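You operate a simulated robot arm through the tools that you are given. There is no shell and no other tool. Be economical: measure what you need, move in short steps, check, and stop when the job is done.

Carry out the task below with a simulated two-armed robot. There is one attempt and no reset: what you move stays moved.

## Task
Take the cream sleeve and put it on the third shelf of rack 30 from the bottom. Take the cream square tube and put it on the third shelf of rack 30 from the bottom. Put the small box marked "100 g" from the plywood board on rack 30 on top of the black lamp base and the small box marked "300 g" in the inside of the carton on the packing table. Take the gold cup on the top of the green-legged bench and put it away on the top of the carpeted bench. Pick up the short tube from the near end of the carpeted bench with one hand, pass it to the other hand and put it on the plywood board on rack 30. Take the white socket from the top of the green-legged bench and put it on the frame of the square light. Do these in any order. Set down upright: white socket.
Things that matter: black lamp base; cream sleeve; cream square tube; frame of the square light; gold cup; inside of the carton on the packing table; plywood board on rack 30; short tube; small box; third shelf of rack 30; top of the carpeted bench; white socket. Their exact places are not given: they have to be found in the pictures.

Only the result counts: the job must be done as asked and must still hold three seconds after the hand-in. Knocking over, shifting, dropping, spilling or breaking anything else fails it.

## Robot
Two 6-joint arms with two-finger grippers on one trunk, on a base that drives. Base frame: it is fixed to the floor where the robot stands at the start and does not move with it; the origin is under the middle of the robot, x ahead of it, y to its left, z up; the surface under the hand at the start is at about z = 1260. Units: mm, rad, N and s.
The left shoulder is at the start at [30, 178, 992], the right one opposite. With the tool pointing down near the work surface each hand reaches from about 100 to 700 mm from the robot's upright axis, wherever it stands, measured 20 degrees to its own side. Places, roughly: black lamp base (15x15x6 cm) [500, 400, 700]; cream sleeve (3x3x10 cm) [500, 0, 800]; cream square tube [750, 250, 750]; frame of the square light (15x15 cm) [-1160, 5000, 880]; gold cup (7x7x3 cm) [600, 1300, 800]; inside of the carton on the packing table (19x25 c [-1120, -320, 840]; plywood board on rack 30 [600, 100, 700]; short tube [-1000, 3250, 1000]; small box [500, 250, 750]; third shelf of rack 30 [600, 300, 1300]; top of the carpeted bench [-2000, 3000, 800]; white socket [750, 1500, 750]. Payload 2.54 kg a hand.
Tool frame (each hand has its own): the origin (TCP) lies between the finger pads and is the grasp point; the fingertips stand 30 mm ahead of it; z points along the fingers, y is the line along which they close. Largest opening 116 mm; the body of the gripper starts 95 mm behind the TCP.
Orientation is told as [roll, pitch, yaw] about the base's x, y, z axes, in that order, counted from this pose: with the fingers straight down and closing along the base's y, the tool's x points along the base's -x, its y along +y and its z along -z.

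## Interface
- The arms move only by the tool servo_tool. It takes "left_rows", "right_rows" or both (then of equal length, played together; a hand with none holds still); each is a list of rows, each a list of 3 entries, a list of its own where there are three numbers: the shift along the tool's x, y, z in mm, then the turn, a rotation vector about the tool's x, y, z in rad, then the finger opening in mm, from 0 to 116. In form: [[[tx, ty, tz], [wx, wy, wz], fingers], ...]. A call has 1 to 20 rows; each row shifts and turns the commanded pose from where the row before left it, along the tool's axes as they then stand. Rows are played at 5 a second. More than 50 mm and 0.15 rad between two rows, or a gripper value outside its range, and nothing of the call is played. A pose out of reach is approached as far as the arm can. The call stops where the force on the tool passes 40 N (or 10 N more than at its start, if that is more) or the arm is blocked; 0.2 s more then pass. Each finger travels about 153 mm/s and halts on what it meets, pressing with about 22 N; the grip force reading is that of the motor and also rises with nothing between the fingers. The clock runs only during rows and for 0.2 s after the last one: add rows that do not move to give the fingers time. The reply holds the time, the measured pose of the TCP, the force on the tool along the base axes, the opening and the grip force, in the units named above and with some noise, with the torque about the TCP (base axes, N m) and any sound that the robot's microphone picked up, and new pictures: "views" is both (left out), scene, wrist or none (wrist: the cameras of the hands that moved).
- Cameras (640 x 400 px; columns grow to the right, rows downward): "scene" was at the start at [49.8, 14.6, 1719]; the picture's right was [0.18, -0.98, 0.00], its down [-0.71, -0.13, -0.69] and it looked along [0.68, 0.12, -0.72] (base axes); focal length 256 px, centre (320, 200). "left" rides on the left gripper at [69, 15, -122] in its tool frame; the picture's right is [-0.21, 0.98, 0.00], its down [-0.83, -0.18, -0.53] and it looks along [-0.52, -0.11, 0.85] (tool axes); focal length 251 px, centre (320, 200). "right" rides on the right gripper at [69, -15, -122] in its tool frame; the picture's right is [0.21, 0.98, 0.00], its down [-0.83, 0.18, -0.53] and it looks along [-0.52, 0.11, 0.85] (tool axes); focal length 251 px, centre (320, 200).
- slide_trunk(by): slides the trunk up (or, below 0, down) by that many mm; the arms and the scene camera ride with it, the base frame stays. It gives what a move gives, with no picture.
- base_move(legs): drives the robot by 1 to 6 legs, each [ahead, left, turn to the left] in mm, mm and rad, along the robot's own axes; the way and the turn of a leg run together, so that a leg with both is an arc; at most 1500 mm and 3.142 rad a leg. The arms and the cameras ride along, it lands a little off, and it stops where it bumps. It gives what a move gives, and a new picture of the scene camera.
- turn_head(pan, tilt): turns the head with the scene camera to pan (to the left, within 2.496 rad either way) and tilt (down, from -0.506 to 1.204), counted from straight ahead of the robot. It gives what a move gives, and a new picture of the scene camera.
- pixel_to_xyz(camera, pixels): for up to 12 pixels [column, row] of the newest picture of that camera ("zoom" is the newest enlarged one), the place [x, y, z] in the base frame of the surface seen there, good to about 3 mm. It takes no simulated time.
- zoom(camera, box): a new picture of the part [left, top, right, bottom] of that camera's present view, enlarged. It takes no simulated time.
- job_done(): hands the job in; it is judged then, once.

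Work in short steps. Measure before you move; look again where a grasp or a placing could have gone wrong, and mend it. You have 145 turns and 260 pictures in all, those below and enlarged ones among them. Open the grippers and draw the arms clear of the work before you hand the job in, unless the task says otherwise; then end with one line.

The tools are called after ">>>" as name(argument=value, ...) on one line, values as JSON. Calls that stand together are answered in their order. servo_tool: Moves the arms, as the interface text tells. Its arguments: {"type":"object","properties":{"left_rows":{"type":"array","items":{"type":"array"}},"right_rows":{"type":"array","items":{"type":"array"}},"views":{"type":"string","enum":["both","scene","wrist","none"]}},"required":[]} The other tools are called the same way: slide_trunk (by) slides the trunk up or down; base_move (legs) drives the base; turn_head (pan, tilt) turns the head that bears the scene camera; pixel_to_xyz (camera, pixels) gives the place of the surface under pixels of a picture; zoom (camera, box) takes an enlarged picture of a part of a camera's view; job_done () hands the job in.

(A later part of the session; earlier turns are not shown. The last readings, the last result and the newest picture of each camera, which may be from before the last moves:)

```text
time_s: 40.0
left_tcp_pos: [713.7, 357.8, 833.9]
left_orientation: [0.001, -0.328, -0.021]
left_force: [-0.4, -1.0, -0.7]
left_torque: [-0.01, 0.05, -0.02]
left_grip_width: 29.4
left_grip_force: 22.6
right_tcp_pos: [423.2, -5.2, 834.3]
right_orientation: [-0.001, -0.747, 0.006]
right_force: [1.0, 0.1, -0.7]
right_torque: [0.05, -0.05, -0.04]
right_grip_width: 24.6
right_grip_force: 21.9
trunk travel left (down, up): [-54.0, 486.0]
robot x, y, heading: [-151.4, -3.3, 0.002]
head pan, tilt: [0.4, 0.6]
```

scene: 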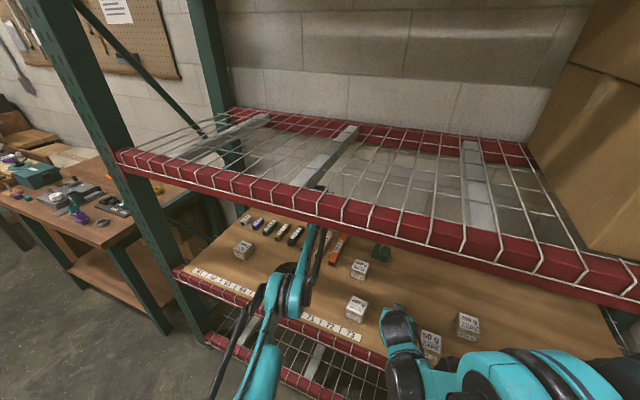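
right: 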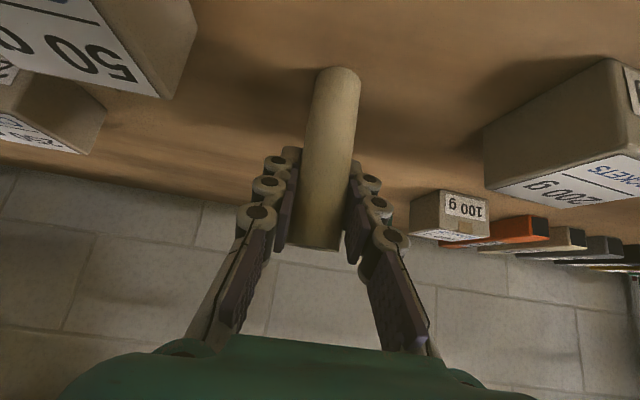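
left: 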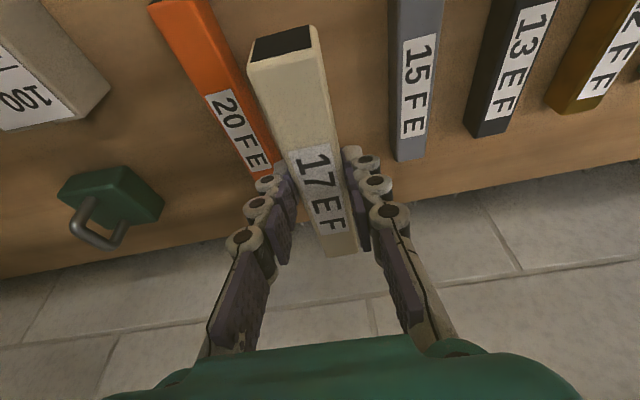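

The tube is up. I back out of the rack: base back 220, then pull the left arm in.

>>> base_move(legs=[[-220, 40, 0]])

>>> servo_tool(left_rows=[[[45, 0, -16], [0, 0, 0], 5], [[45, 0, -16], [0, 0, 0], 5], [[45, 0, -16], [0, 0, 0], 5], [[45, 0, -16], [0, 0, 0], 5], [[45, 0, -16], [0, 0, 0], 5], [[45, 0, -16], [0, 0, 0], 5], [[45, 0, -16], [0, 0, 0], 5]], views="none")

>>> turn_head(pan=0, tilt=0.7)

```text
time_s: 41.7
left_tcp_pos: [493.4, 396.3, 834.7]
left_orientation: [0.001, -0.332, -0.021]
left_force: [-0.4, -0.1, -1.1]
left_torque: [0.0, 0.01, -0.01]
left_grip_width: 29.3
left_grip_force: 22.5
right_tcp_pos: [202.8, 34.6, 834.5]
right_orientation: [-0.002, -0.748, 0.008]
right_force: [-0.1, 0.5, 0.4]
right_torque: [-0.02, -0.01, 0.01]
right_grip_width: 24.9
right_grip_force: 22.1
trunk travel left (down, up): [-54.0, 486.0]
robot x, y, heading: [-366.1, 36.5, 0.011]
head pan, tilt: [0.4, 0.6]
```

scene: 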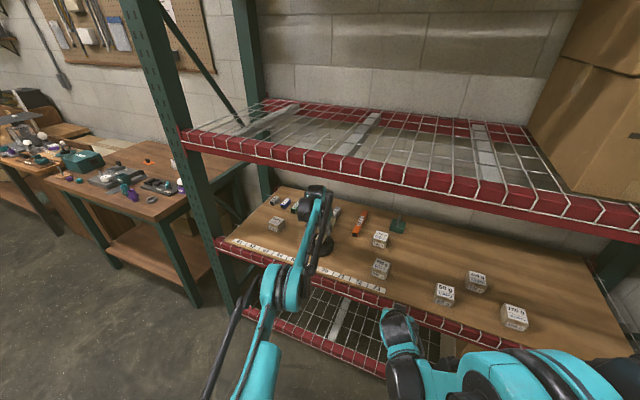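

```text
time_s: 43.3
left_tcp_pos: [159.7, 402.7, 839.4]
left_orientation: [0.001, -0.331, -0.022]
left_force: [0.2, 0.4, -1.1]
left_torque: [-0.02, 0.0, -0.01]
left_grip_width: 29.3
left_grip_force: 22.0
right_tcp_pos: [203.5, 33.8, 834.6]
right_orientation: [0.0, -0.748, 0.007]
right_force: [-0.5, -0.9, -0.4]
right_torque: [0.0, -0.02, -0.02]
right_grip_width: 24.8
right_grip_force: 22.3
trunk travel left (down, up): [-54.0, 486.0]
robot x, y, heading: [-363.5, 37.5, 0.005]
head pan, tilt: [0.4, 0.6]
```

```text
time_s: 44.2
left_tcp_pos: [161.7, 404.1, 838.3]
left_orientation: [-0.001, -0.329, -0.022]
left_force: [0.0, 0.3, 0.1]
left_torque: [0.01, 0.02, -0.01]
left_grip_width: 29.3
left_grip_force: 21.6
right_tcp_pos: [204.6, 34.3, 833.6]
right_orientation: [-0.001, -0.746, 0.007]
right_force: [-0.6, 0.1, -0.5]
right_torque: [0.01, 0.01, -0.01]
right_grip_width: 24.4
right_grip_force: 22.3
trunk travel left (down, up): [-54.0, 486.0]
robot x, y, heading: [-365.5, 37.9, 0.003]
head pan, tilt: [0.0, 0.7]
```

scene: 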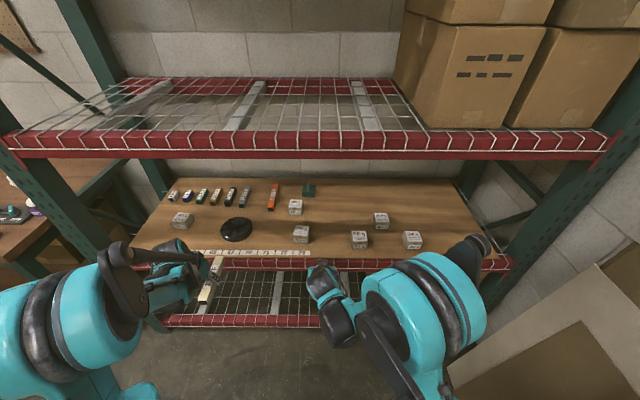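

Both items are in front of the rack. Raise the trunk fully, raise the right hand a bit more, make the left tool vertical and yaw it 90° so the tube will lie across the wires.

>>> slide_trunk(by=480)

>>> servo_tool(right_rows=[[[-30, 0, -33], [0, 0, 0], 5], [[-30, 0, -33], [0, 0, 0], 5], [[-30, 0, -33], [0, 0, 0], 5], [[0, 0, 0], [0, 0, 0], 5], [[0, 0, 0], [0, 0, 0], 5], [[0, 0, 0], [0, 0, 0], 5], [[0, 0, 0], [0, 0, 0], 5], [[0, 0, 0], [0, 0, 0], 5], [[0, 0, 0], [0, 0, 0], 5], [[0, 0, 0], [0, 0, 0], 5], [[0, 0, 0], [0, 0, 0], 5], [[0, 0, 0], [0, 0, 0], 5], [[0, 0, 0], [0, 0, 0], 5], [[0, 0, 0], [0, 0, 0], 5], [[0, 0, 0], [0, 0, 0], 5], [[0, 0, 0], [0, 0, 0], 5]], left_rows=[[[-16, 0, -45], [0, 0.11, 0], 5], [[-10, 0, -45], [0, 0.11, 0], 5], [[-5, 0, -45], [0, 0.11, 0], 5], [[0, 0, 0], [0, 0, 0.14], 5], [[0, 0, 0], [0, 0, 0.14], 5], [[0, 0, 0], [0, 0, 0.14], 5], [[0, 0, 0], [0, 0, 0.14], 5], [[0, 0, 0], [0, 0, 0.14], 5], [[0, 0, 0], [0, 0, 0.14], 5], [[0, 0, 0], [0, 0, 0.14], 5], [[0, 0, 0], [0, 0, 0.14], 5], [[0, 0, 0], [0, 0, 0.14], 5], [[0, 0, 0], [0, 0, 0.14], 5], [[0, 0, 0], [0, 0, 0.14], 5], [[0, 0, 0], [0, 0, 0], 5]], views="both")

```text
refused: 480 is not a number from -400 to 400
```

```text
refused: give rows for one hand, or as many for the one as for the other
```

Fix the counts and slide limits.

>>> slide_trunk(by=400)

>>> slide_trunk(by=80)

>>> servo_tool(right_rows=[[[-30, 0, -33], [0, 0, 0], 5], [[-30, 0, -33], [0, 0, 0], 5], [[-30, 0, -33], [0, 0, 0], 5]], left_rows=[[[-16, 0, -45], [0, 0.11, 0], 5], [[-10, 0, -45], [0, 0.11, 0], 5], [[-5, 0, -45], [0, 0.11, 0], 5]], views="none")

>>> servo_tool(left_rows=[[[0, 0, 0], [0, 0, 0.14], 5], [[0, 0, 0], [0, 0, 0.14], 5], [[0, 0, 0], [0, 0, 0.14], 5], [[0, 0, 0], [0, 0, 0.14], 5], [[0, 0, 0], [0, 0, 0.14], 5], [[0, 0, 0], [0, 0, 0.14], 5], [[0, 0, 0], [0, 0, 0.14], 5], [[0, 0, 0], [0, 0, 0.14], 5], [[0, 0, 0], [0, 0, 0.14], 5], [[0, 0, 0], [0, 0, 0.14], 5], [[0, 0, 0], [0, 0, 0.14], 5]], views="both")

```text
time_s: 48.0
left_tcp_pos: [161.9, 403.4, 1238.8]
left_orientation: [-0.001, -0.329, -0.02]
left_force: [0.6, 0.1, -1.7]
left_torque: [0.0, 0.03, 0.02]
left_grip_width: 29.2
left_grip_force: 21.8
right_tcp_pos: [203.8, 33.5, 1234.1]
right_orientation: [-0.001, -0.746, 0.006]
right_force: [0.2, -0.6, 0.6]
right_torque: [0.0, -0.01, 0.03]
right_grip_width: 24.5
right_grip_force: 22.1
trunk travel left (down, up): [-454.0, 86.0]
robot x, y, heading: [-366.1, 36.9, 0.008]
head pan, tilt: [0.0, 0.7]
```

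```text
time_s: 49.2
left_tcp_pos: [160.8, 404.6, 1319.3]
left_orientation: [0.0, -0.33, -0.019]
left_force: [0.6, 0.1, -1.2]
left_torque: [-0.01, -0.01, -0.02]
left_grip_width: 29.3
left_grip_force: 21.9
right_tcp_pos: [204.4, 34.7, 1313.0]
right_orientation: [-0.002, -0.749, 0.008]
right_force: [-0.6, 0.3, -0.7]
right_torque: [0.0, -0.03, 0.03]
right_grip_width: 24.5
right_grip_force: 22.1
trunk travel left (down, up): [-534.0, 6.0]
robot x, y, heading: [-368.0, 37.8, 0.01]
head pan, tilt: [0.0, 0.7]
```

```text
time_s: 50.0
left_tcp_pos: [162.2, 403.0, 1458.6]
left_orientation: [-0.001, -0.001, -0.018]
left_force: [0.4, 0.5, -1.0]
left_torque: [-0.01, -0.02, 0.0]
left_grip_width: 29.2
left_grip_force: 22.2
right_tcp_pos: [203.5, 33.4, 1448.2]
right_orientation: [-0.001, -0.745, 0.007]
right_force: [-0.8, -1.5, -0.1]
right_torque: [0.0, 0.01, -0.03]
right_grip_width: 24.3
right_grip_force: 21.9
trunk travel left (down, up): [-534.0, 6.0]
robot x, y, heading: [-362.7, 36.6, 0.007]
head pan, tilt: [0.0, 0.7]
```

```text
time_s: 52.4
left_tcp_pos: [162.2, 403.9, 1458.1]
left_orientation: [0.001, 0.002, -1.563]
left_force: [1.0, 0.3, -1.0]
left_torque: [-0.01, 0.01, 0.02]
left_grip_width: 29.4
left_grip_force: 22.6
right_tcp_pos: [202.7, 33.0, 1447.9]
right_orientation: [-0.003, -0.746, 0.008]
right_force: [0.6, 1.4, -0.3]
right_torque: [0.02, -0.03, 0.0]
right_grip_width: 24.1
right_grip_force: 22.2
trunk travel left (down, up): [-534.0, 6.0]
robot x, y, heading: [-366.6, 38.7, 0.008]
head pan, tilt: [0.0, 0.7]
```

scene: 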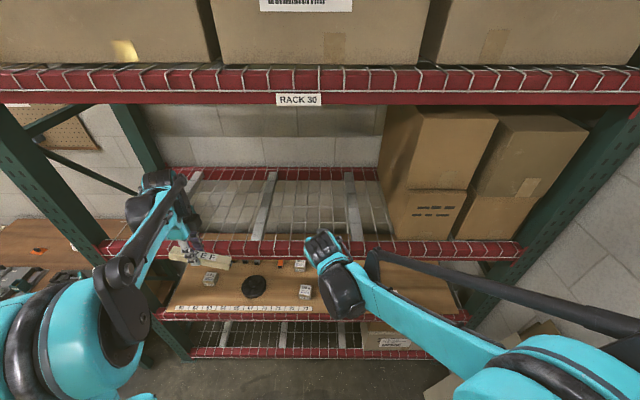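
left: 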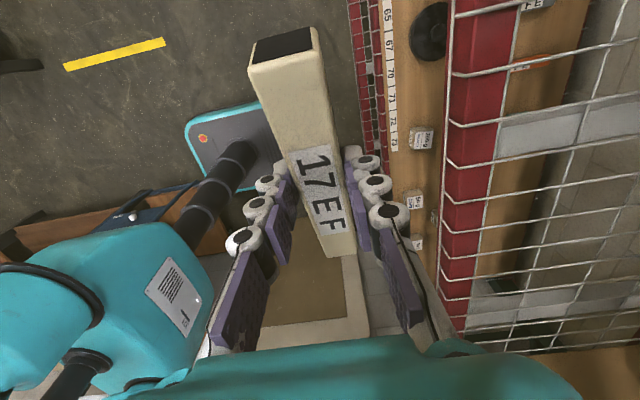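

Rack 30 confirmed. I enlarge the third shelf to measure wires and bars.

>>> zoom(camera="scene", box=[100, 160, 420, 270])

>>> pixel_to_xyz(camera="scene", pixels=[[320, 75], [320, 95], [270, 190], [264, 215], [255, 235], [349, 180], [354, 210], [358, 232], [300, 245], [238, 245], [345, 220], [364, 220]])

```text
2.00 times, centred on (260, 215) of scene
```

zoom: 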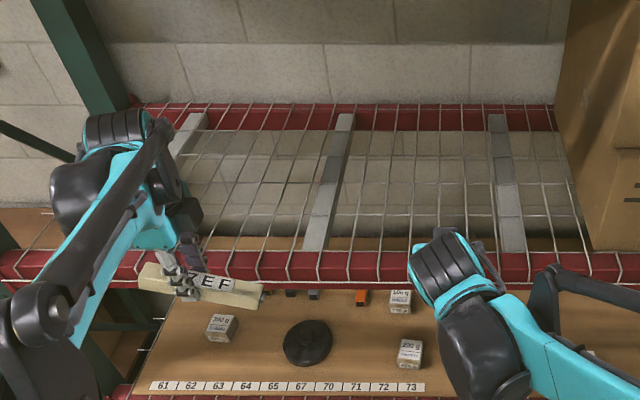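

```text
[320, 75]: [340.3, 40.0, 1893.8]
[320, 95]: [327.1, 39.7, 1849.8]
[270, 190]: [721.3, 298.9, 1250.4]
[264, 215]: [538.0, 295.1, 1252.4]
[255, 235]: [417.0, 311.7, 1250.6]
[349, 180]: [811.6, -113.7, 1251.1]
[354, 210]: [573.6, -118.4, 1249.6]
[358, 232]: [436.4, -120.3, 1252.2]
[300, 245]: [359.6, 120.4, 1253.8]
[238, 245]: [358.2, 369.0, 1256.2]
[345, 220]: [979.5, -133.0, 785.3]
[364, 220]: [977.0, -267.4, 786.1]
```

Bars are flush with the wires (z≈1251). I drive left 220 then forward 290, so the right hand is over the bar at y≈303 and the left over free wires.

>>> base_move(legs=[[0, 235, 0], [295, 0, 0]])

>>> turn_head(pan=0.1, tilt=0.95)

>>> zoom(camera="right", box=[0, 0, 640, 400])

>>> zoom(camera="scene", box=[160, 100, 480, 300])

```text
time_s: 55.8
left_tcp_pos: [458.7, 634.4, 1458.5]
left_orientation: [0.002, 0.002, -1.564]
left_force: [-0.9, 0.2, -0.9]
left_torque: [0.02, -0.03, -0.04]
left_grip_width: 29.3
left_grip_force: 21.7
right_tcp_pos: [498.0, 262.8, 1447.6]
right_orientation: [-0.002, -0.747, 0.004]
right_force: [-0.4, -0.3, 0.4]
right_torque: [0.04, -0.04, -0.01]
right_grip_width: 22.8
right_grip_force: 22.1
trunk travel left (down, up): [-534.0, 6.0]
robot x, y, heading: [-66.6, 265.7, -0.001]
head pan, tilt: [0.0, 0.7]
```

scene: 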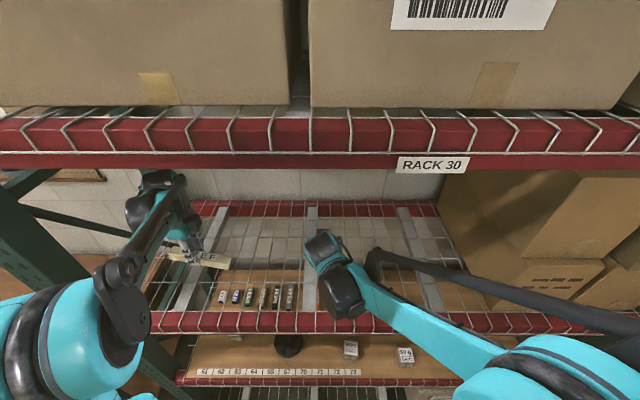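

```text
time_s: 56.5
left_tcp_pos: [461.9, 634.2, 1457.8]
left_orientation: [0.001, -0.001, -1.565]
left_force: [0.2, -0.3, -1.3]
left_torque: [0.0, -0.01, -0.02]
left_grip_width: 29.2
left_grip_force: 21.5
right_tcp_pos: [500.9, 262.8, 1447.7]
right_orientation: [-0.004, -0.746, 0.003]
right_force: [0.9, 0.3, -1.2]
right_torque: [0.01, 0.0, 0.01]
right_grip_width: 22.9
right_grip_force: 21.7
trunk travel left (down, up): [-534.0, 6.0]
robot x, y, heading: [-65.6, 268.4, 0.006]
head pan, tilt: [0.099, 0.949]
```

scene: 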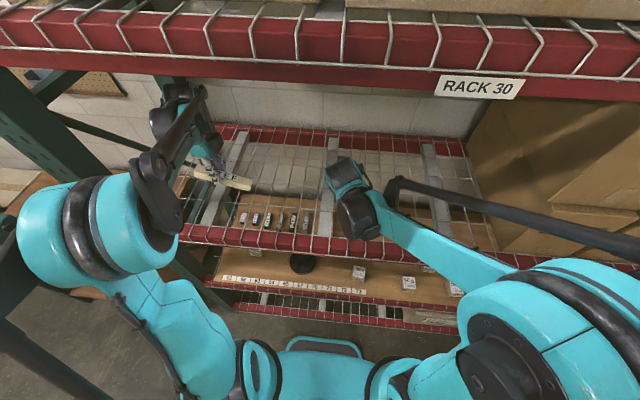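

```text
1.00 times, centred on (320, 200) of right (not enlarged: the box is as wide or as high as the picture)
```

zoom: 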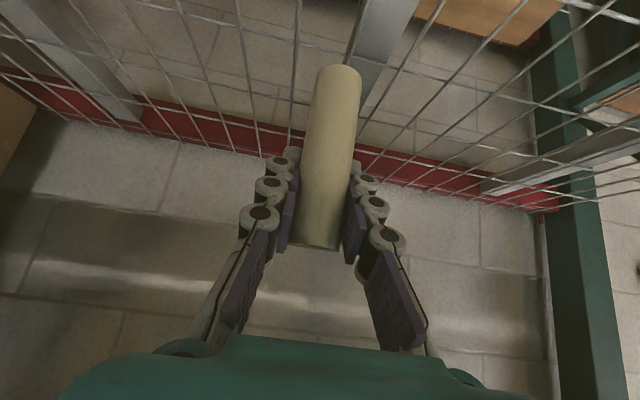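

```text
2.00 times, centred on (320, 200) of scene
```

zoom: 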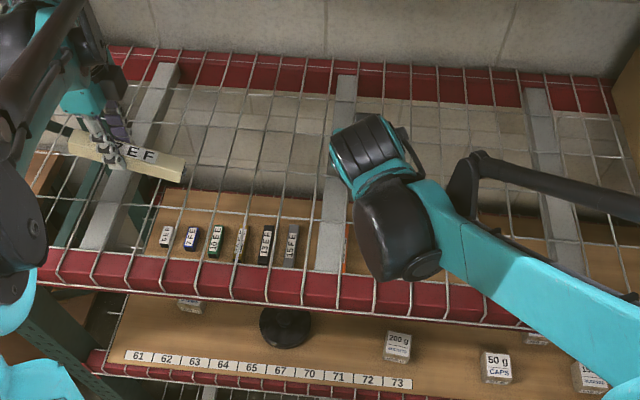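

The sleeve is still held. I measure bar edges and cross wires near x≈430–560.

>>> pixel_to_xyz(camera="zoom", pixels=[[318, 260], [330, 260], [345, 262], [322, 220], [345, 225], [325, 200], [330, 240], [200, 165], [200, 197], [120, 215], [110, 245], [345, 95]])

```text
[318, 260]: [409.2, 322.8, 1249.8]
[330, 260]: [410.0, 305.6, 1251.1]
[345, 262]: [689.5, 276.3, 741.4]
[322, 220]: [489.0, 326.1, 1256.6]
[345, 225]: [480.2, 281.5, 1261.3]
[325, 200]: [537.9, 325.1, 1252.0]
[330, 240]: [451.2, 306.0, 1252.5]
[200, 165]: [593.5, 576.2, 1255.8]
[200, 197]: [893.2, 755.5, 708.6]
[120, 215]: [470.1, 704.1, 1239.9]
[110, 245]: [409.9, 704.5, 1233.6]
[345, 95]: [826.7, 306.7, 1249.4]
```

Bar spans y 281–327 (centre 304). I bring the right hand to (435,304) at z≈1335, and the left tube over (440,634) to z≈1315, then look.

>>> servo_tool(right_rows=[[[41, 14, 13], [0, 0, 0], 5], [[41, 14, 13], [0, 0, 0], 5], [[41, 14, 13], [0, 0, 0], 5], [[0, 0, 0], [0, 0, 0], 5]], left_rows=[[[0, -10, 45], [0, 0, 0], 5], [[0, -10, 45], [0, 0, 0], 5], [[0, 0, 45], [0, 0, 0], 5], [[0, 0, 8], [0, 0, 0], 5]], views="both")

```text
time_s: 57.5
left_tcp_pos: [440.2, 632.9, 1313.4]
left_orientation: [0.001, 0.001, -1.563]
left_force: [-1.0, 0.2, -1.1]
left_torque: [0.03, 0.0, 0.04]
left_grip_width: 29.1
left_grip_force: 22.4
right_tcp_pos: [433.8, 304.2, 1333.0]
right_orientation: [-0.001, -0.747, 0.001]
right_force: [0.2, -0.1, -0.6]
right_torque: [0.02, -0.01, 0.0]
right_grip_width: 22.6
right_grip_force: 22.2
trunk travel left (down, up): [-534.0, 6.0]
robot x, y, heading: [-66.5, 269.3, 0.004]
head pan, tilt: [0.099, 0.949]
```

scene: 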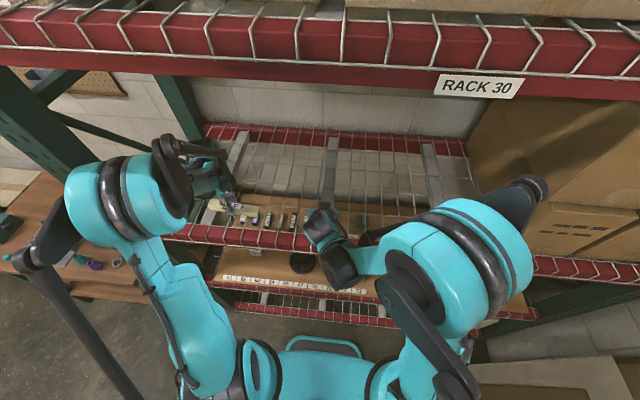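
right: 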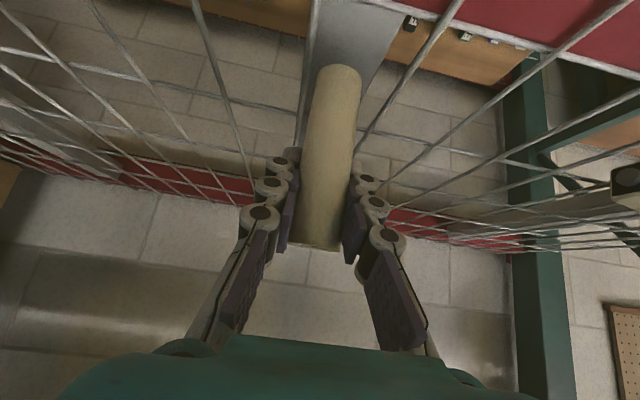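
left: 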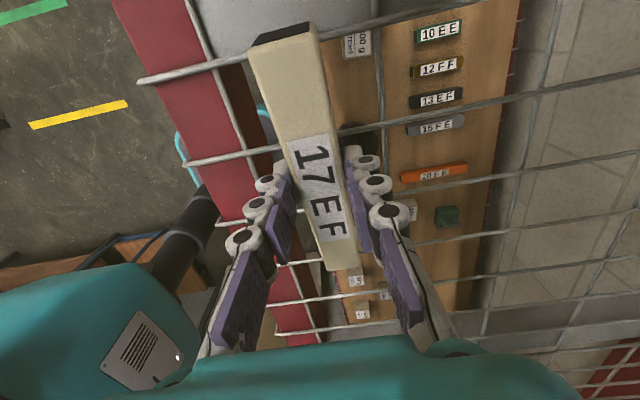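

Both well positioned. Lower both in small steps toward contact.

>>> servo_tool(right_rows=[[[2.7, 0, 2.9], [0, 0, 0], 5], [[2.7, 0, 2.9], [0, 0, 0], 5], [[2, 0, 2.2], [0, 0, 0], 5], [[0, 0, 0], [0, 0, 0], 5]], left_rows=[[[0, 0, 6], [0, 0, 0], 5], [[0, 0, 5], [0, 0, 0], 5], [[0, 0, 4], [0, 0, 0], 5], [[0, 0, 3], [0, 0, 0], 5]], views="none")

>>> servo_tool(right_rows=[[[1.4, 0, 1.5], [0, 0, 0], 5], [[1.4, 0, 1.5], [0, 0, 0], 5], [[0, 0, 0], [0, 0, 0], 5]], left_rows=[[[0, 0, 2], [0, 0, 0], 5], [[0, 0, 0], [0, 0, 0], 5], [[0, 0, 0], [0, 0, 0], 5]], views="wrist")

```text
time_s: 58.5
left_tcp_pos: [438.5, 634.0, 1296.7]
left_orientation: [0.002, 0.0, -1.564]
left_force: [0.7, 1.0, 5.9]
left_torque: [-0.61, -0.02, 0.07]
left_grip_width: 29.3
left_grip_force: 22.3
right_tcp_pos: [433.7, 306.6, 1324.8]
right_orientation: [-0.002, -0.749, 0.005]
right_force: [2.7, 2.1, 16.4]
right_torque: [0.0, -0.13, -0.08]
right_grip_width: 22.6
right_grip_force: 22.4
trunk travel left (down, up): [-534.0, 6.0]
robot x, y, heading: [-64.4, 267.2, -0.003]
head pan, tilt: [0.099, 0.949]
```

```text
time_s: 59.3
left_tcp_pos: [438.1, 634.3, 1295.6]
left_orientation: [0.003, -0.001, -1.563]
left_force: [-1.3, 1.0, 3.6]
left_torque: [-0.4, -0.02, 0.01]
left_grip_width: 29.4
left_grip_force: 21.7
right_tcp_pos: [433.9, 307.2, 1320.6]
right_orientation: [-0.002, -0.747, 0.001]
right_force: [0.6, 1.6, 16.5]
right_torque: [0.02, 0.03, -0.04]
right_grip_width: 22.7
right_grip_force: 22.1
trunk travel left (down, up): [-534.0, 6.0]
robot x, y, heading: [-65.1, 270.1, 0.003]
head pan, tilt: [0.099, 0.949]
```

right: 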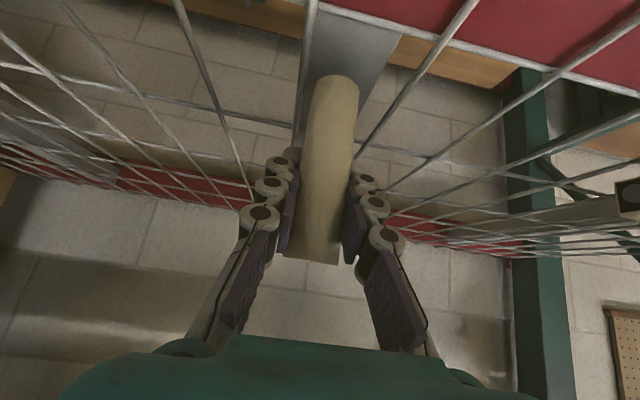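
left: 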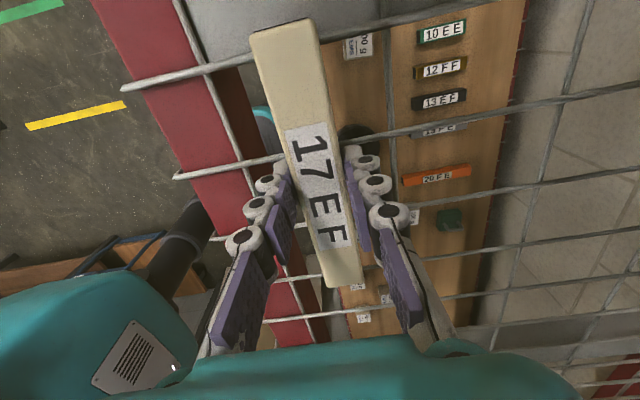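

Both are in contact (right 16 N, left ~4 N). Open both hands gently and look.

>>> servo_tool(right_rows=[[[0, 0, 0], [0, 0, 0], 35], [[0, 0, 0], [0, 0, 0], 60], [[0, 0, 0], [0, 0, 0], 60]], left_rows=[[[0, 0, 1.5], [0, 0, 0], 5], [[0, 0, 0], [0, 0, 0], 40], [[0, 0, 0], [0, 0, 0], 60]], views="wrist")

```text
time_s: 60.1
left_tcp_pos: [440.3, 634.3, 1294.7]
left_orientation: [0.002, 0.002, -1.565]
left_force: [-1.0, -0.2, 0.0]
left_torque: [-0.02, -0.03, -0.01]
left_grip_width: 59.8
left_grip_force: 0.1
right_tcp_pos: [434.4, 304.1, 1319.5]
right_orientation: [0.0, -0.747, 0.004]
right_force: [0.2, 0.0, -0.3]
right_torque: [-0.01, 0.01, 0.01]
right_grip_width: 59.8
right_grip_force: 0.0
trunk travel left (down, up): [-534.0, 6.0]
robot x, y, heading: [-67.6, 269.6, 0.0]
head pan, tilt: [0.099, 0.949]
```

right: 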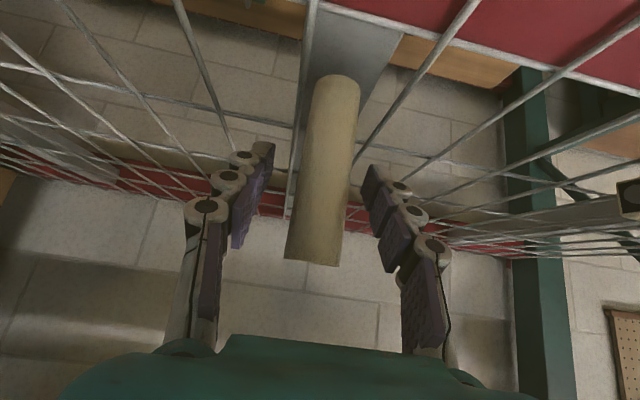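
left: 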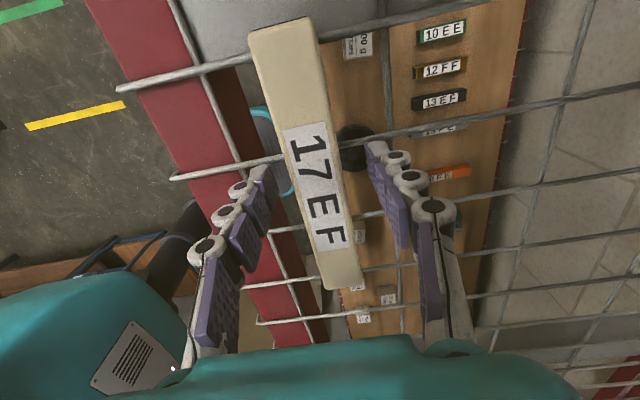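

Both stand well. I retreat both hands: right straight back along its axis, left up, then check from the scene camera.

>>> servo_tool(right_rows=[[[0, 0, -40], [0, 0, 0], 60], [[0, 0, -45], [0, 0, 0], 60], [[0, 0, -45], [0, 0, 0], 60], [[0, 0, -20], [0, 0, 0], 60]], left_rows=[[[0, 0, -40], [0, 0, 0], 60], [[0, 0, -45], [0, 0, 0], 60], [[0, 0, -45], [0, 0, 0], 60], [[0, 0, -20], [0, 0, 0], 60]], views="none")

>>> base_move(legs=[[-300, 0, 0]])

>>> servo_tool(left_rows=[[[0, 0, 0], [0, 0, -0.14], 60], [[0, 0, 0], [0, 0, -0.14], 60], [[0, 0, 0], [0, 0, -0.14], 60], [[0, 0, 0], [0, 0, -0.14], 60], [[0, 0, 0], [0, 0, -0.14], 60], [[0, 0, 0], [0, 0, -0.14], 60], [[0, 0, 0], [0, 0, -0.14], 60], [[0, 0, 0], [0, 0, -0.14], 60], [[0, 0, 0], [0, 0, -0.14], 60], [[0, 0, 0], [0, 0, -0.14], 60], [[0, 0, 0], [0, 0, -0.14], 60], [[0, 0, 0], [0, -0.14, 0], 80], [[0, 0, 0], [0, -0.14, 0], 80], [[0, 0, 0], [0, -0.14, 0], 80], [[0, 0, 0], [0, -0.14, 0], 80]], views="none")

>>> slide_trunk(by=-400)

>>> turn_head(pan=0, tilt=0.6)

```text
time_s: 61.1
left_tcp_pos: [439.4, 633.0, 1444.3]
left_orientation: [0.002, 0.001, -1.564]
left_force: [-0.1, 0.6, 0.3]
left_torque: [-0.02, -0.02, 0.0]
left_grip_width: 60.1
left_grip_force: 0.0
right_tcp_pos: [334.2, 303.5, 1429.3]
right_orientation: [0.0, -0.746, 0.0]
right_force: [0.4, 0.2, 0.3]
right_torque: [0.01, -0.04, 0.0]
right_grip_width: 60.0
right_grip_force: 0.0
trunk travel left (down, up): [-534.0, 6.0]
robot x, y, heading: [-66.9, 267.2, 0.006]
head pan, tilt: [0.099, 0.949]
```

```text
time_s: 63.2
left_tcp_pos: [144.6, 630.6, 1442.5]
left_orientation: [-0.001, 0.0, -1.567]
left_force: [-0.1, 0.7, -0.6]
left_torque: [-0.02, 0.02, -0.03]
left_grip_width: 60.0
left_grip_force: 0.0
right_tcp_pos: [37.7, 303.4, 1427.6]
right_orientation: [-0.001, -0.744, -0.001]
right_force: [0.5, 0.1, 0.1]
right_torque: [-0.02, -0.01, 0.01]
right_grip_width: 59.5
right_grip_force: 0.1
trunk travel left (down, up): [-534.0, 6.0]
robot x, y, heading: [-363.9, 267.3, -0.001]
head pan, tilt: [0.099, 0.949]
```

scene: 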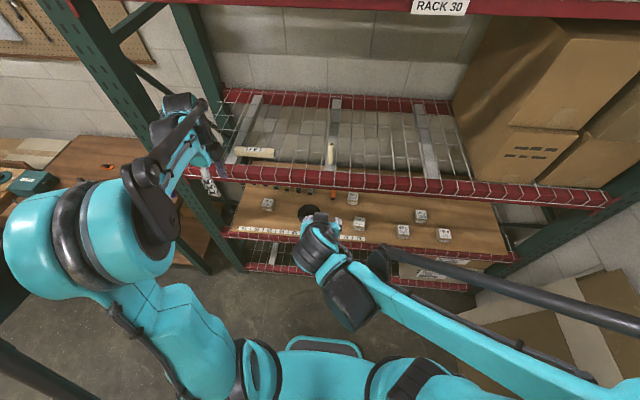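

```text
time_s: 66.4
left_tcp_pos: [140.8, 631.3, 1445.0]
left_orientation: [-0.001, -0.565, -0.028]
left_force: [-0.5, 0.3, 0.1]
left_torque: [-0.01, -0.05, -0.01]
left_grip_width: 80.1
left_grip_force: 0.1
right_tcp_pos: [33.5, 303.3, 1429.0]
right_orientation: [-0.002, -0.747, 0.002]
right_force: [-0.9, -0.3, 0.4]
right_torque: [-0.02, 0.01, 0.0]
right_grip_width: 60.0
right_grip_force: 0.1
trunk travel left (down, up): [-534.0, 6.0]
robot x, y, heading: [-361.5, 267.7, -0.004]
head pan, tilt: [0.099, 0.949]
```

```text
time_s: 70.2
left_tcp_pos: [142.7, 633.1, 1044.0]
left_orientation: [0.0, -0.559, -0.026]
left_force: [-0.2, -0.3, -0.1]
left_torque: [-0.01, 0.02, -0.01]
left_grip_width: 79.9
left_grip_force: 0.0
right_tcp_pos: [34.1, 302.0, 1027.8]
right_orientation: [-0.002, -0.746, 0.001]
right_force: [0.3, -1.3, 0.0]
right_torque: [0.01, -0.02, -0.02]
right_grip_width: 59.9
right_grip_force: 0.0
trunk travel left (down, up): [-134.0, 406.0]
robot x, y, heading: [-365.5, 269.8, 0.0]
head pan, tilt: [0.099, 0.949]
```

```text
time_s: 71.0
left_tcp_pos: [141.4, 630.5, 1044.5]
left_orientation: [0.001, -0.56, -0.028]
left_force: [0.8, -0.6, -0.5]
left_torque: [0.01, -0.02, 0.04]
left_grip_width: 80.2
left_grip_force: 0.0
right_tcp_pos: [34.3, 302.3, 1029.3]
right_orientation: [-0.003, -0.747, 0.0]
right_force: [0.4, -0.9, 0.8]
right_torque: [0.02, 0.0, -0.03]
right_grip_width: 60.0
right_grip_force: 0.1
trunk travel left (down, up): [-134.0, 406.0]
robot x, y, heading: [-364.2, 270.5, 0.001]
head pan, tilt: [0.0, 0.6]
```

scene: 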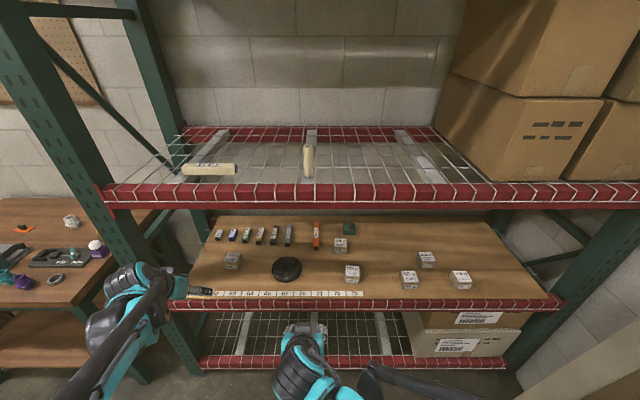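

Sleeve and tube rest on shelf 3. Next the boxes: lower trunk, steepen the right tool to 0.5, shift right hand to y≈157 and left to y≈680, then drive in 200.

>>> slide_trunk(by=-80)

>>> servo_tool(right_rows=[[[0, -45, 0], [0, 0.125, 0], 80], [[0, -45, 0], [0, 0.125, 0], 80], [[0, -45, 0], [0, 0, 0], 80], [[0, -9, 0], [0, 0, 0], 80]], left_rows=[[[0, 25, 0], [0, 0, 0], 80], [[0, 24, 0], [0, 0, 0], 80], [[0, 0, 0], [0, 0, 0], 80], [[0, 0, 0], [0, 0, 0], 80]], views="none")

>>> base_move(legs=[[210, 0, 0]])

```text
time_s: 72.2
left_tcp_pos: [143.0, 632.5, 963.0]
left_orientation: [0.001, -0.562, -0.028]
left_force: [-0.3, 0.4, 0.4]
left_torque: [0.01, -0.01, 0.0]
left_grip_width: 79.8
left_grip_force: 0.1
right_tcp_pos: [35.4, 302.0, 948.2]
right_orientation: [0.0, -0.748, -0.001]
right_force: [-0.3, -1.2, 0.1]
right_torque: [0.0, 0.0, 0.03]
right_grip_width: 59.9
right_grip_force: 0.0
trunk travel left (down, up): [-54.0, 486.0]
robot x, y, heading: [-366.1, 270.5, 0.004]
head pan, tilt: [0.0, 0.6]
```

```text
time_s: 73.2
left_tcp_pos: [143.5, 680.9, 963.0]
left_orientation: [0.0, -0.561, -0.027]
left_force: [-0.5, -0.2, 0.1]
left_torque: [-0.03, 0.03, 0.05]
left_grip_width: 79.8
left_grip_force: 0.0
right_tcp_pos: [35.3, 159.9, 949.2]
right_orientation: [0.001, -0.496, -0.002]
right_force: [0.5, 0.2, -0.2]
right_torque: [-0.02, 0.02, -0.01]
right_grip_width: 80.1
right_grip_force: 0.1
trunk travel left (down, up): [-54.0, 486.0]
robot x, y, heading: [-362.8, 270.9, -0.0]
head pan, tilt: [0.0, 0.6]
```

```text
time_s: 74.8
left_tcp_pos: [351.4, 679.6, 962.2]
left_orientation: [0.0, -0.56, -0.026]
left_force: [0.2, 0.5, 0.1]
left_torque: [0.04, 0.02, -0.01]
left_grip_width: 80.2
left_grip_force: 0.1
right_tcp_pos: [244.6, 161.6, 948.9]
right_orientation: [0.0, -0.494, 0.0]
right_force: [0.4, 0.5, 0.7]
right_torque: [0.0, 0.05, -0.01]
right_grip_width: 80.1
right_grip_force: 0.0
trunk travel left (down, up): [-54.0, 486.0]
robot x, y, heading: [-160.6, 272.1, 0.004]
head pan, tilt: [0.0, 0.6]
```

scene: 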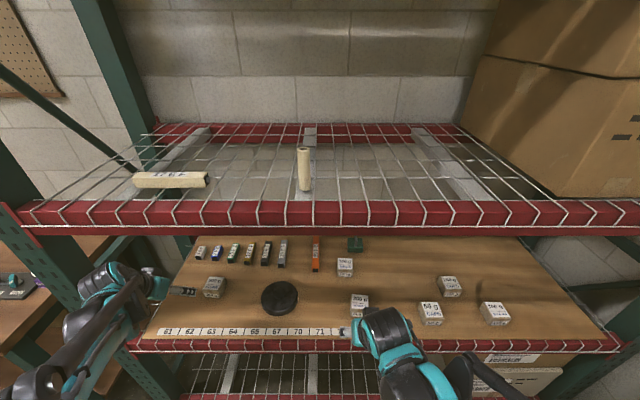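

Now extend both hands toward their boxes, staying ~100 mm above.

>>> servo_tool(right_rows=[[[-39, 0, 21], [0, 0, 0], 80], [[-39, 0, 21], [0, 0, 0], 80], [[-39, 0, 21], [0, 0, 0], 80], [[-39, 0, 21], [0, 0, 0], 80], [[-39, 0, 21], [0, 0, 0], 80], [[-39, 0, 21], [0, 0, 0], 80], [[-39, 0, 21], [0, 0, 0], 80], [[-30, 0, 16], [0, 0, 0], 80], [[24, 0, 43], [0, 0, 0], 80], [[24, 0, 43], [0, 0, 0], 80]], left_rows=[[[-33, 0, 21], [0, 0, 0], 80], [[-33, 0, 21], [0, 0, 0], 80], [[-33, 0, 21], [0, 0, 0], 80], [[-33, 0, 21], [0, 0, 0], 80], [[0, 0, 0], [0, 0, 0], 80], [[20, 0, 31], [0, 0, 0], 80], [[20, 0, 31], [0, 0, 0], 80], [[20, 0, 31], [0, 0, 0], 80], [[0, 0, 0], [0, 0, 0], 80], [[0, 0, 0], [0, 0, 0], 80]], views="wrist")

```text
time_s: 76.5
left_tcp_pos: [424.1, 669.6, 925.3]
left_orientation: [0.007, -0.565, -0.008]
left_force: [-2.1, -0.4, 1.2]
left_torque: [0.05, -0.17, 0.02]
left_grip_width: 80.4
left_grip_force: 0.2
right_tcp_pos: [428.0, 178.9, 947.0]
right_orientation: [-0.004, -0.497, 0.039]
right_force: [4.0, -1.5, 2.2]
right_torque: [0.1, 0.65, 0.08]
right_grip_width: 80.0
right_grip_force: 0.0
trunk travel left (down, up): [-54.0, 486.0]
robot x, y, heading: [-181.4, 277.0, 0.017]
head pan, tilt: [0.0, 0.6]
stopped in row 8 (right hand): the arm was blocked; the commanded pose is now the measured one
```

right: 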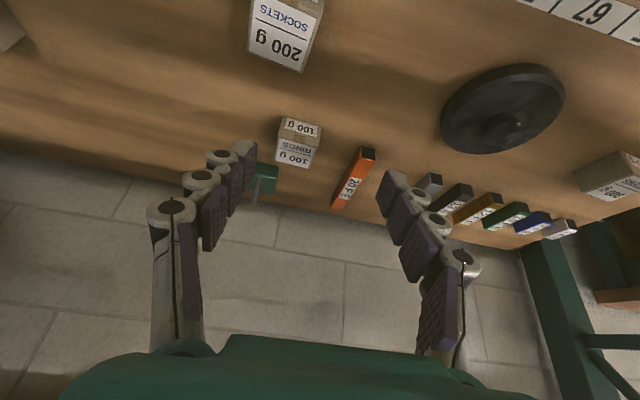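
left: 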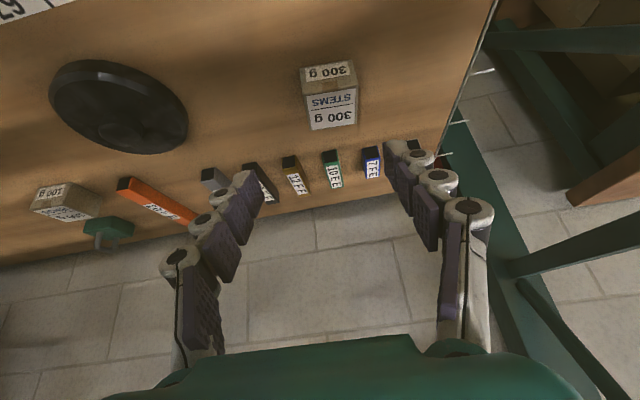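

Right arm blocked — probably its wrist against the shelf-3 beam because it went in too high. I pull the right back, lower it, and look.

>>> servo_tool(right_rows=[[[40, 0, -21], [0, 0, 0], 80], [[40, 0, -21], [0, 0, 0], 80], [[23, 0, 42], [0, 0, 0], 80], [[23, 0, 42], [0, 0, 0], 80], [[5, 0, 9], [0, 0, 0], 80]], views="scene")

>>> turn_head(pan=-0.5, tilt=0.8)

```text
time_s: 76.8
left_tcp_pos: [615.4, 668.7, 724.2]
left_orientation: [-0.004, -0.308, -0.007]
left_force: [-16.1, -16.4, 11.4]
left_torque: [-0.37, -0.46, -0.21]
left_grip_width: 110.6
left_grip_force: 16.9
right_tcp_pos: [612.5, 178.4, 747.8]
right_orientation: [0.003, -0.249, 0.03]
right_force: [10.1, -1.0, -10.1]
right_torque: [0.12, 0.65, 0.03]
right_grip_width: 81.2
right_grip_force: 0.3
trunk travel left (down, up): [-54.0, 486.0]
robot x, y, heading: [-177.1, 279.3, 0.022]
head pan, tilt: [0.0, 0.6]
stopped in row 1 (left hand): the arm was blocked; the commanded pose is now the measured one
```

scene: 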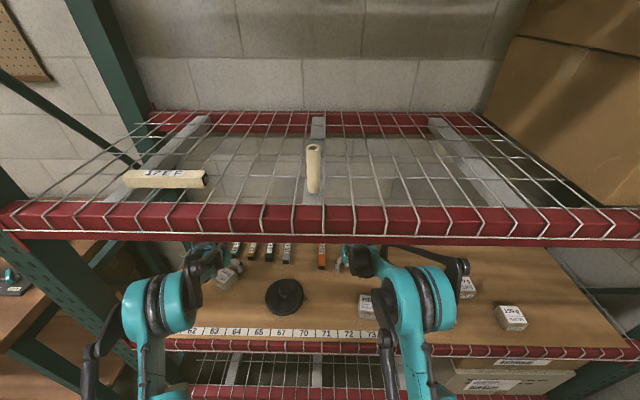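

```text
time_s: 77.8
left_tcp_pos: [540.6, 670.2, 805.8]
left_orientation: [0.004, -0.416, -0.002]
left_force: [0.5, -0.4, -1.1]
left_torque: [-0.03, 0.06, -0.03]
left_grip_width: 80.2
left_grip_force: 0.1
right_tcp_pos: [536.7, 175.0, 828.2]
right_orientation: [0.002, -0.35, 0.031]
right_force: [1.3, -0.5, -1.1]
right_torque: [0.0, 0.1, 0.0]
right_grip_width: 79.8
right_grip_force: 0.1
trunk travel left (down, up): [-54.0, 486.0]
robot x, y, heading: [-184.9, 275.1, 0.023]
head pan, tilt: [-0.499, 0.799]
```

scene: 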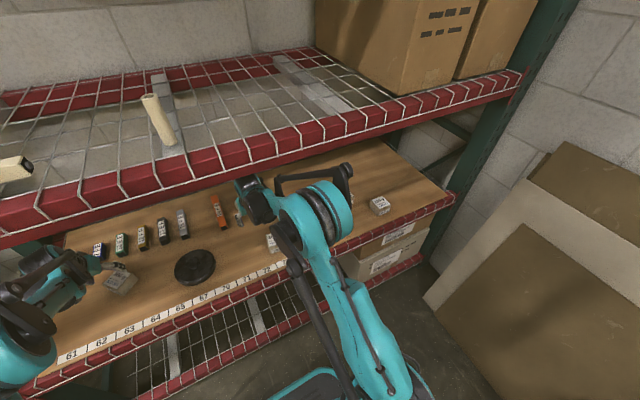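

Something jerked: both hands moved down/forward, as if the robot pitched. I check the state without moving.

>>> turn_head(pan=0.3, tilt=0.7)

>>> zoom(camera="left", box=[0, 0, 640, 400])

>>> zoom(camera="right", box=[0, 0, 640, 400])

```text
time_s: 78.9
left_tcp_pos: [537.7, 672.0, 810.0]
left_orientation: [0.006, -0.419, -0.005]
left_force: [0.6, 0.3, 0.4]
left_torque: [0.01, 0.0, -0.02]
left_grip_width: 80.4
left_grip_force: 0.0
right_tcp_pos: [533.0, 176.5, 830.8]
right_orientation: [0.003, -0.351, 0.032]
right_force: [-0.6, 0.0, 0.3]
right_torque: [0.01, -0.02, -0.01]
right_grip_width: 80.2
right_grip_force: 0.1
trunk travel left (down, up): [-54.0, 486.0]
robot x, y, heading: [-181.4, 272.6, 0.025]
head pan, tilt: [0.3, 0.7]
```

scene: 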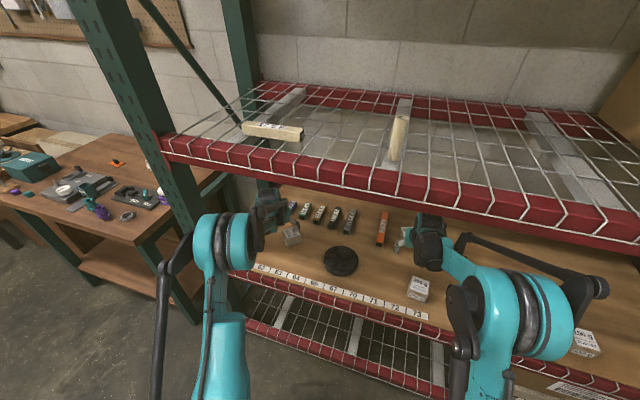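

```text
1.00 times, centred on (320, 200) of left (not enlarged: the box is as wide or as high as the picture)
```

zoom: 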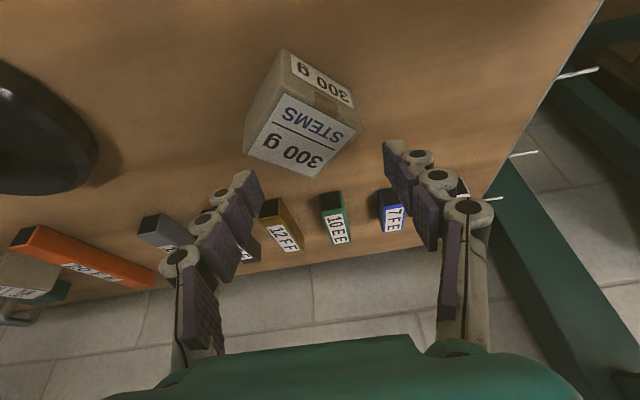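

```text
1.00 times, centred on (320, 200) of right (not enlarged: the box is as wide or as high as the picture)
```

zoom: 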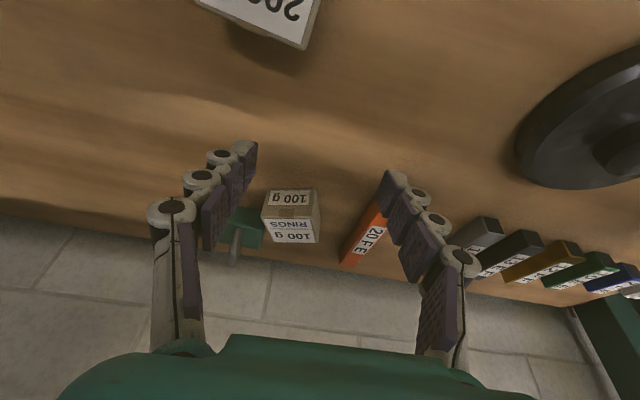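

Both tools' pitch changed by the same +0.146, so the robot itself may be leaning. I measure link positions and the objects.

>>> pixel_to_xyz(camera="scene", pixels=[[232, 220], [545, 305], [430, 230], [215, 370], [270, 195], [395, 145], [270, 130], [340, 262], [420, 288], [405, 235], [290, 235], [383, 225]])

>>> turn_head(pan=0, tilt=1.2)

```text
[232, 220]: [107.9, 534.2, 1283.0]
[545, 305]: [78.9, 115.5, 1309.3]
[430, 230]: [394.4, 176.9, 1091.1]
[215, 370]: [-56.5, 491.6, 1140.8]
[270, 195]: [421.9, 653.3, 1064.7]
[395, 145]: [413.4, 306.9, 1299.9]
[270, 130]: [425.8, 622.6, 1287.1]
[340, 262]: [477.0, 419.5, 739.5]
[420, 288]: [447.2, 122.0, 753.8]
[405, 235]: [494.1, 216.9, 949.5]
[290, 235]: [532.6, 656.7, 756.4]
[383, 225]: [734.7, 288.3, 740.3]
```

```text
time_s: 79.8
left_tcp_pos: [537.4, 671.5, 810.3]
left_orientation: [0.006, -0.419, -0.003]
left_force: [-1.1, -0.4, -0.2]
left_torque: [0.03, 0.0, 0.0]
left_grip_width: 80.0
left_grip_force: 0.0
right_tcp_pos: [533.1, 175.6, 829.4]
right_orientation: [0.002, -0.351, 0.032]
right_force: [-0.3, 0.4, 0.2]
right_torque: [0.05, 0.01, -0.01]
right_grip_width: 80.1
right_grip_force: 0.1
trunk travel left (down, up): [-54.0, 486.0]
robot x, y, heading: [-183.2, 277.4, 0.024]
head pan, tilt: [0.0, 1.201]
```

scene: 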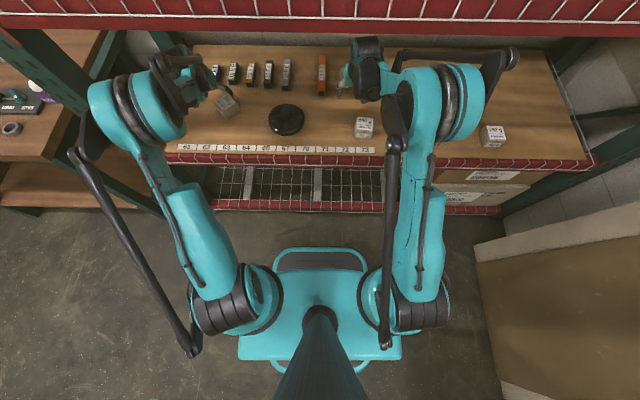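

I check whether the base plate and shoulders are level.

>>> pixel_to_xyz(camera="scene", pixels=[[225, 315], [265, 300], [420, 312], [375, 300], [320, 252], [250, 350], [395, 350], [285, 290], [355, 290], [320, 295]])

```text
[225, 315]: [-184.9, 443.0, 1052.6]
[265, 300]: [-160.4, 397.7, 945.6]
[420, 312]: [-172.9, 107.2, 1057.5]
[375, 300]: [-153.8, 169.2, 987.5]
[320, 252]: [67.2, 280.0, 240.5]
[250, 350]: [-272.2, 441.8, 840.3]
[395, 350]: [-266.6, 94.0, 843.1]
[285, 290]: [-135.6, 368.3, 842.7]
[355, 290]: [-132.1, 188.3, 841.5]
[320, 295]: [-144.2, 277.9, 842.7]
```

The base is level now; the robot had been tipped by the forearm pressing the beam and settled back. Hands are free (no force). I check the objects' places in the latest wrist views and the bench row for shifts.

>>> servo_tool(right_rows=[[[0, 0, 0], [0, 0, 0], 80]], left_rows=[[[0, 0, 0], [0, 0, 0], 80]], views="wrist")

>>> pixel_to_xyz(camera="right", pixels=[[270, 192], [308, 192], [291, 200], [270, 240], [310, 240], [240, 220], [262, 20], [480, 235], [575, 85]])

>>> pixel_to_xyz(camera="left", pixels=[[285, 60], [350, 105], [318, 85], [255, 148], [320, 175], [300, 130], [335, 220], [393, 215], [280, 225]])

>>> turn_head(pan=0.1, tilt=0.7)

```text
time_s: 80.2
left_tcp_pos: [537.2, 671.4, 810.7]
left_orientation: [0.006, -0.418, -0.005]
left_force: [-0.2, 0.3, 0.4]
left_torque: [0.0, -0.01, -0.03]
left_grip_width: 80.1
left_grip_force: 0.1
right_tcp_pos: [532.4, 176.0, 830.7]
right_orientation: [0.004, -0.349, 0.033]
right_force: [-0.7, -0.4, -0.1]
right_torque: [0.01, -0.02, 0.02]
right_grip_width: 80.4
right_grip_force: 0.0
trunk travel left (down, up): [-54.0, 486.0]
robot x, y, heading: [-182.8, 277.8, 0.019]
head pan, tilt: [0.0, 1.201]
```

right: 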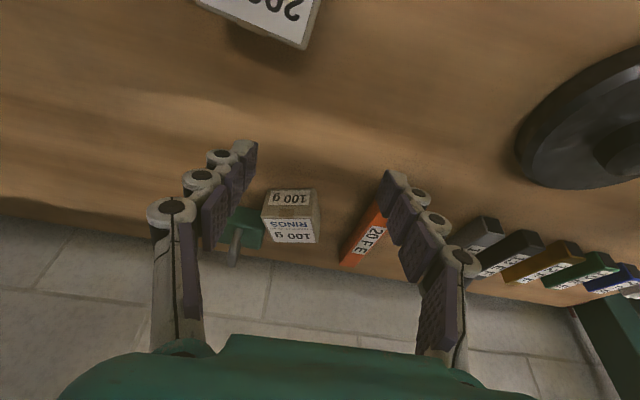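
left: 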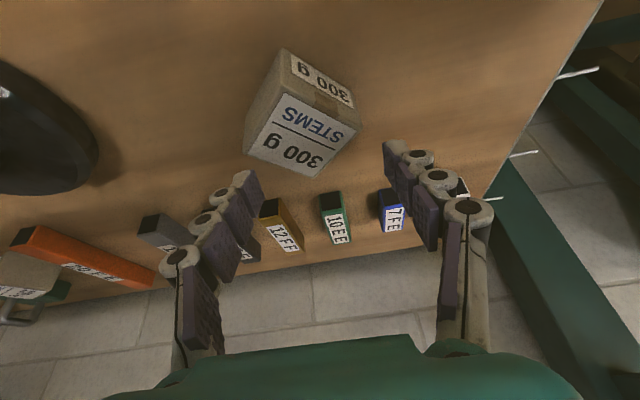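

```text
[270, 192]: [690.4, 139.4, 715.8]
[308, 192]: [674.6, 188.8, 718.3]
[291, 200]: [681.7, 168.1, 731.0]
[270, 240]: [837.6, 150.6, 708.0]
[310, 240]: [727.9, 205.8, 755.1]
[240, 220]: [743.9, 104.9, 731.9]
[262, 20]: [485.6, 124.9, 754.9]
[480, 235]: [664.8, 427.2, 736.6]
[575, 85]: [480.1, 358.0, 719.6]
```

```text
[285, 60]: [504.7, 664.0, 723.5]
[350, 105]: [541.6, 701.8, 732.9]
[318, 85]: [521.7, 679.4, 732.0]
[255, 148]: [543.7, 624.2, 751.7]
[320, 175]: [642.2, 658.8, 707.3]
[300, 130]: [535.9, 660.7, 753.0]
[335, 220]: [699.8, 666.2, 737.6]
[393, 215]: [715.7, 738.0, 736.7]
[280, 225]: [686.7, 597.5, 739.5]
```

```text
time_s: 81.2
left_tcp_pos: [537.9, 671.6, 809.2]
left_orientation: [0.006, -0.418, -0.003]
left_force: [-0.8, 0.7, 0.2]
left_torque: [0.0, 0.0, 0.0]
left_grip_width: 80.1
left_grip_force: 0.1
right_tcp_pos: [532.7, 177.1, 830.4]
right_orientation: [0.003, -0.35, 0.031]
right_force: [-0.1, 0.2, 0.1]
right_torque: [-0.01, -0.02, 0.01]
right_grip_width: 80.2
right_grip_force: 0.0
trunk travel left (down, up): [-54.0, 486.0]
robot x, y, heading: [-178.8, 278.7, 0.02]
head pan, tilt: [0.099, 0.7]
```

scene: 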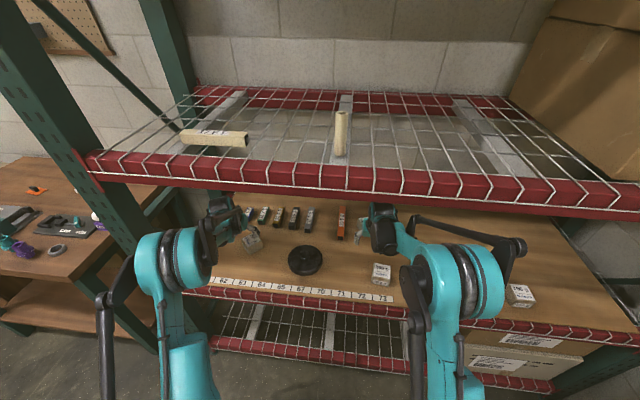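

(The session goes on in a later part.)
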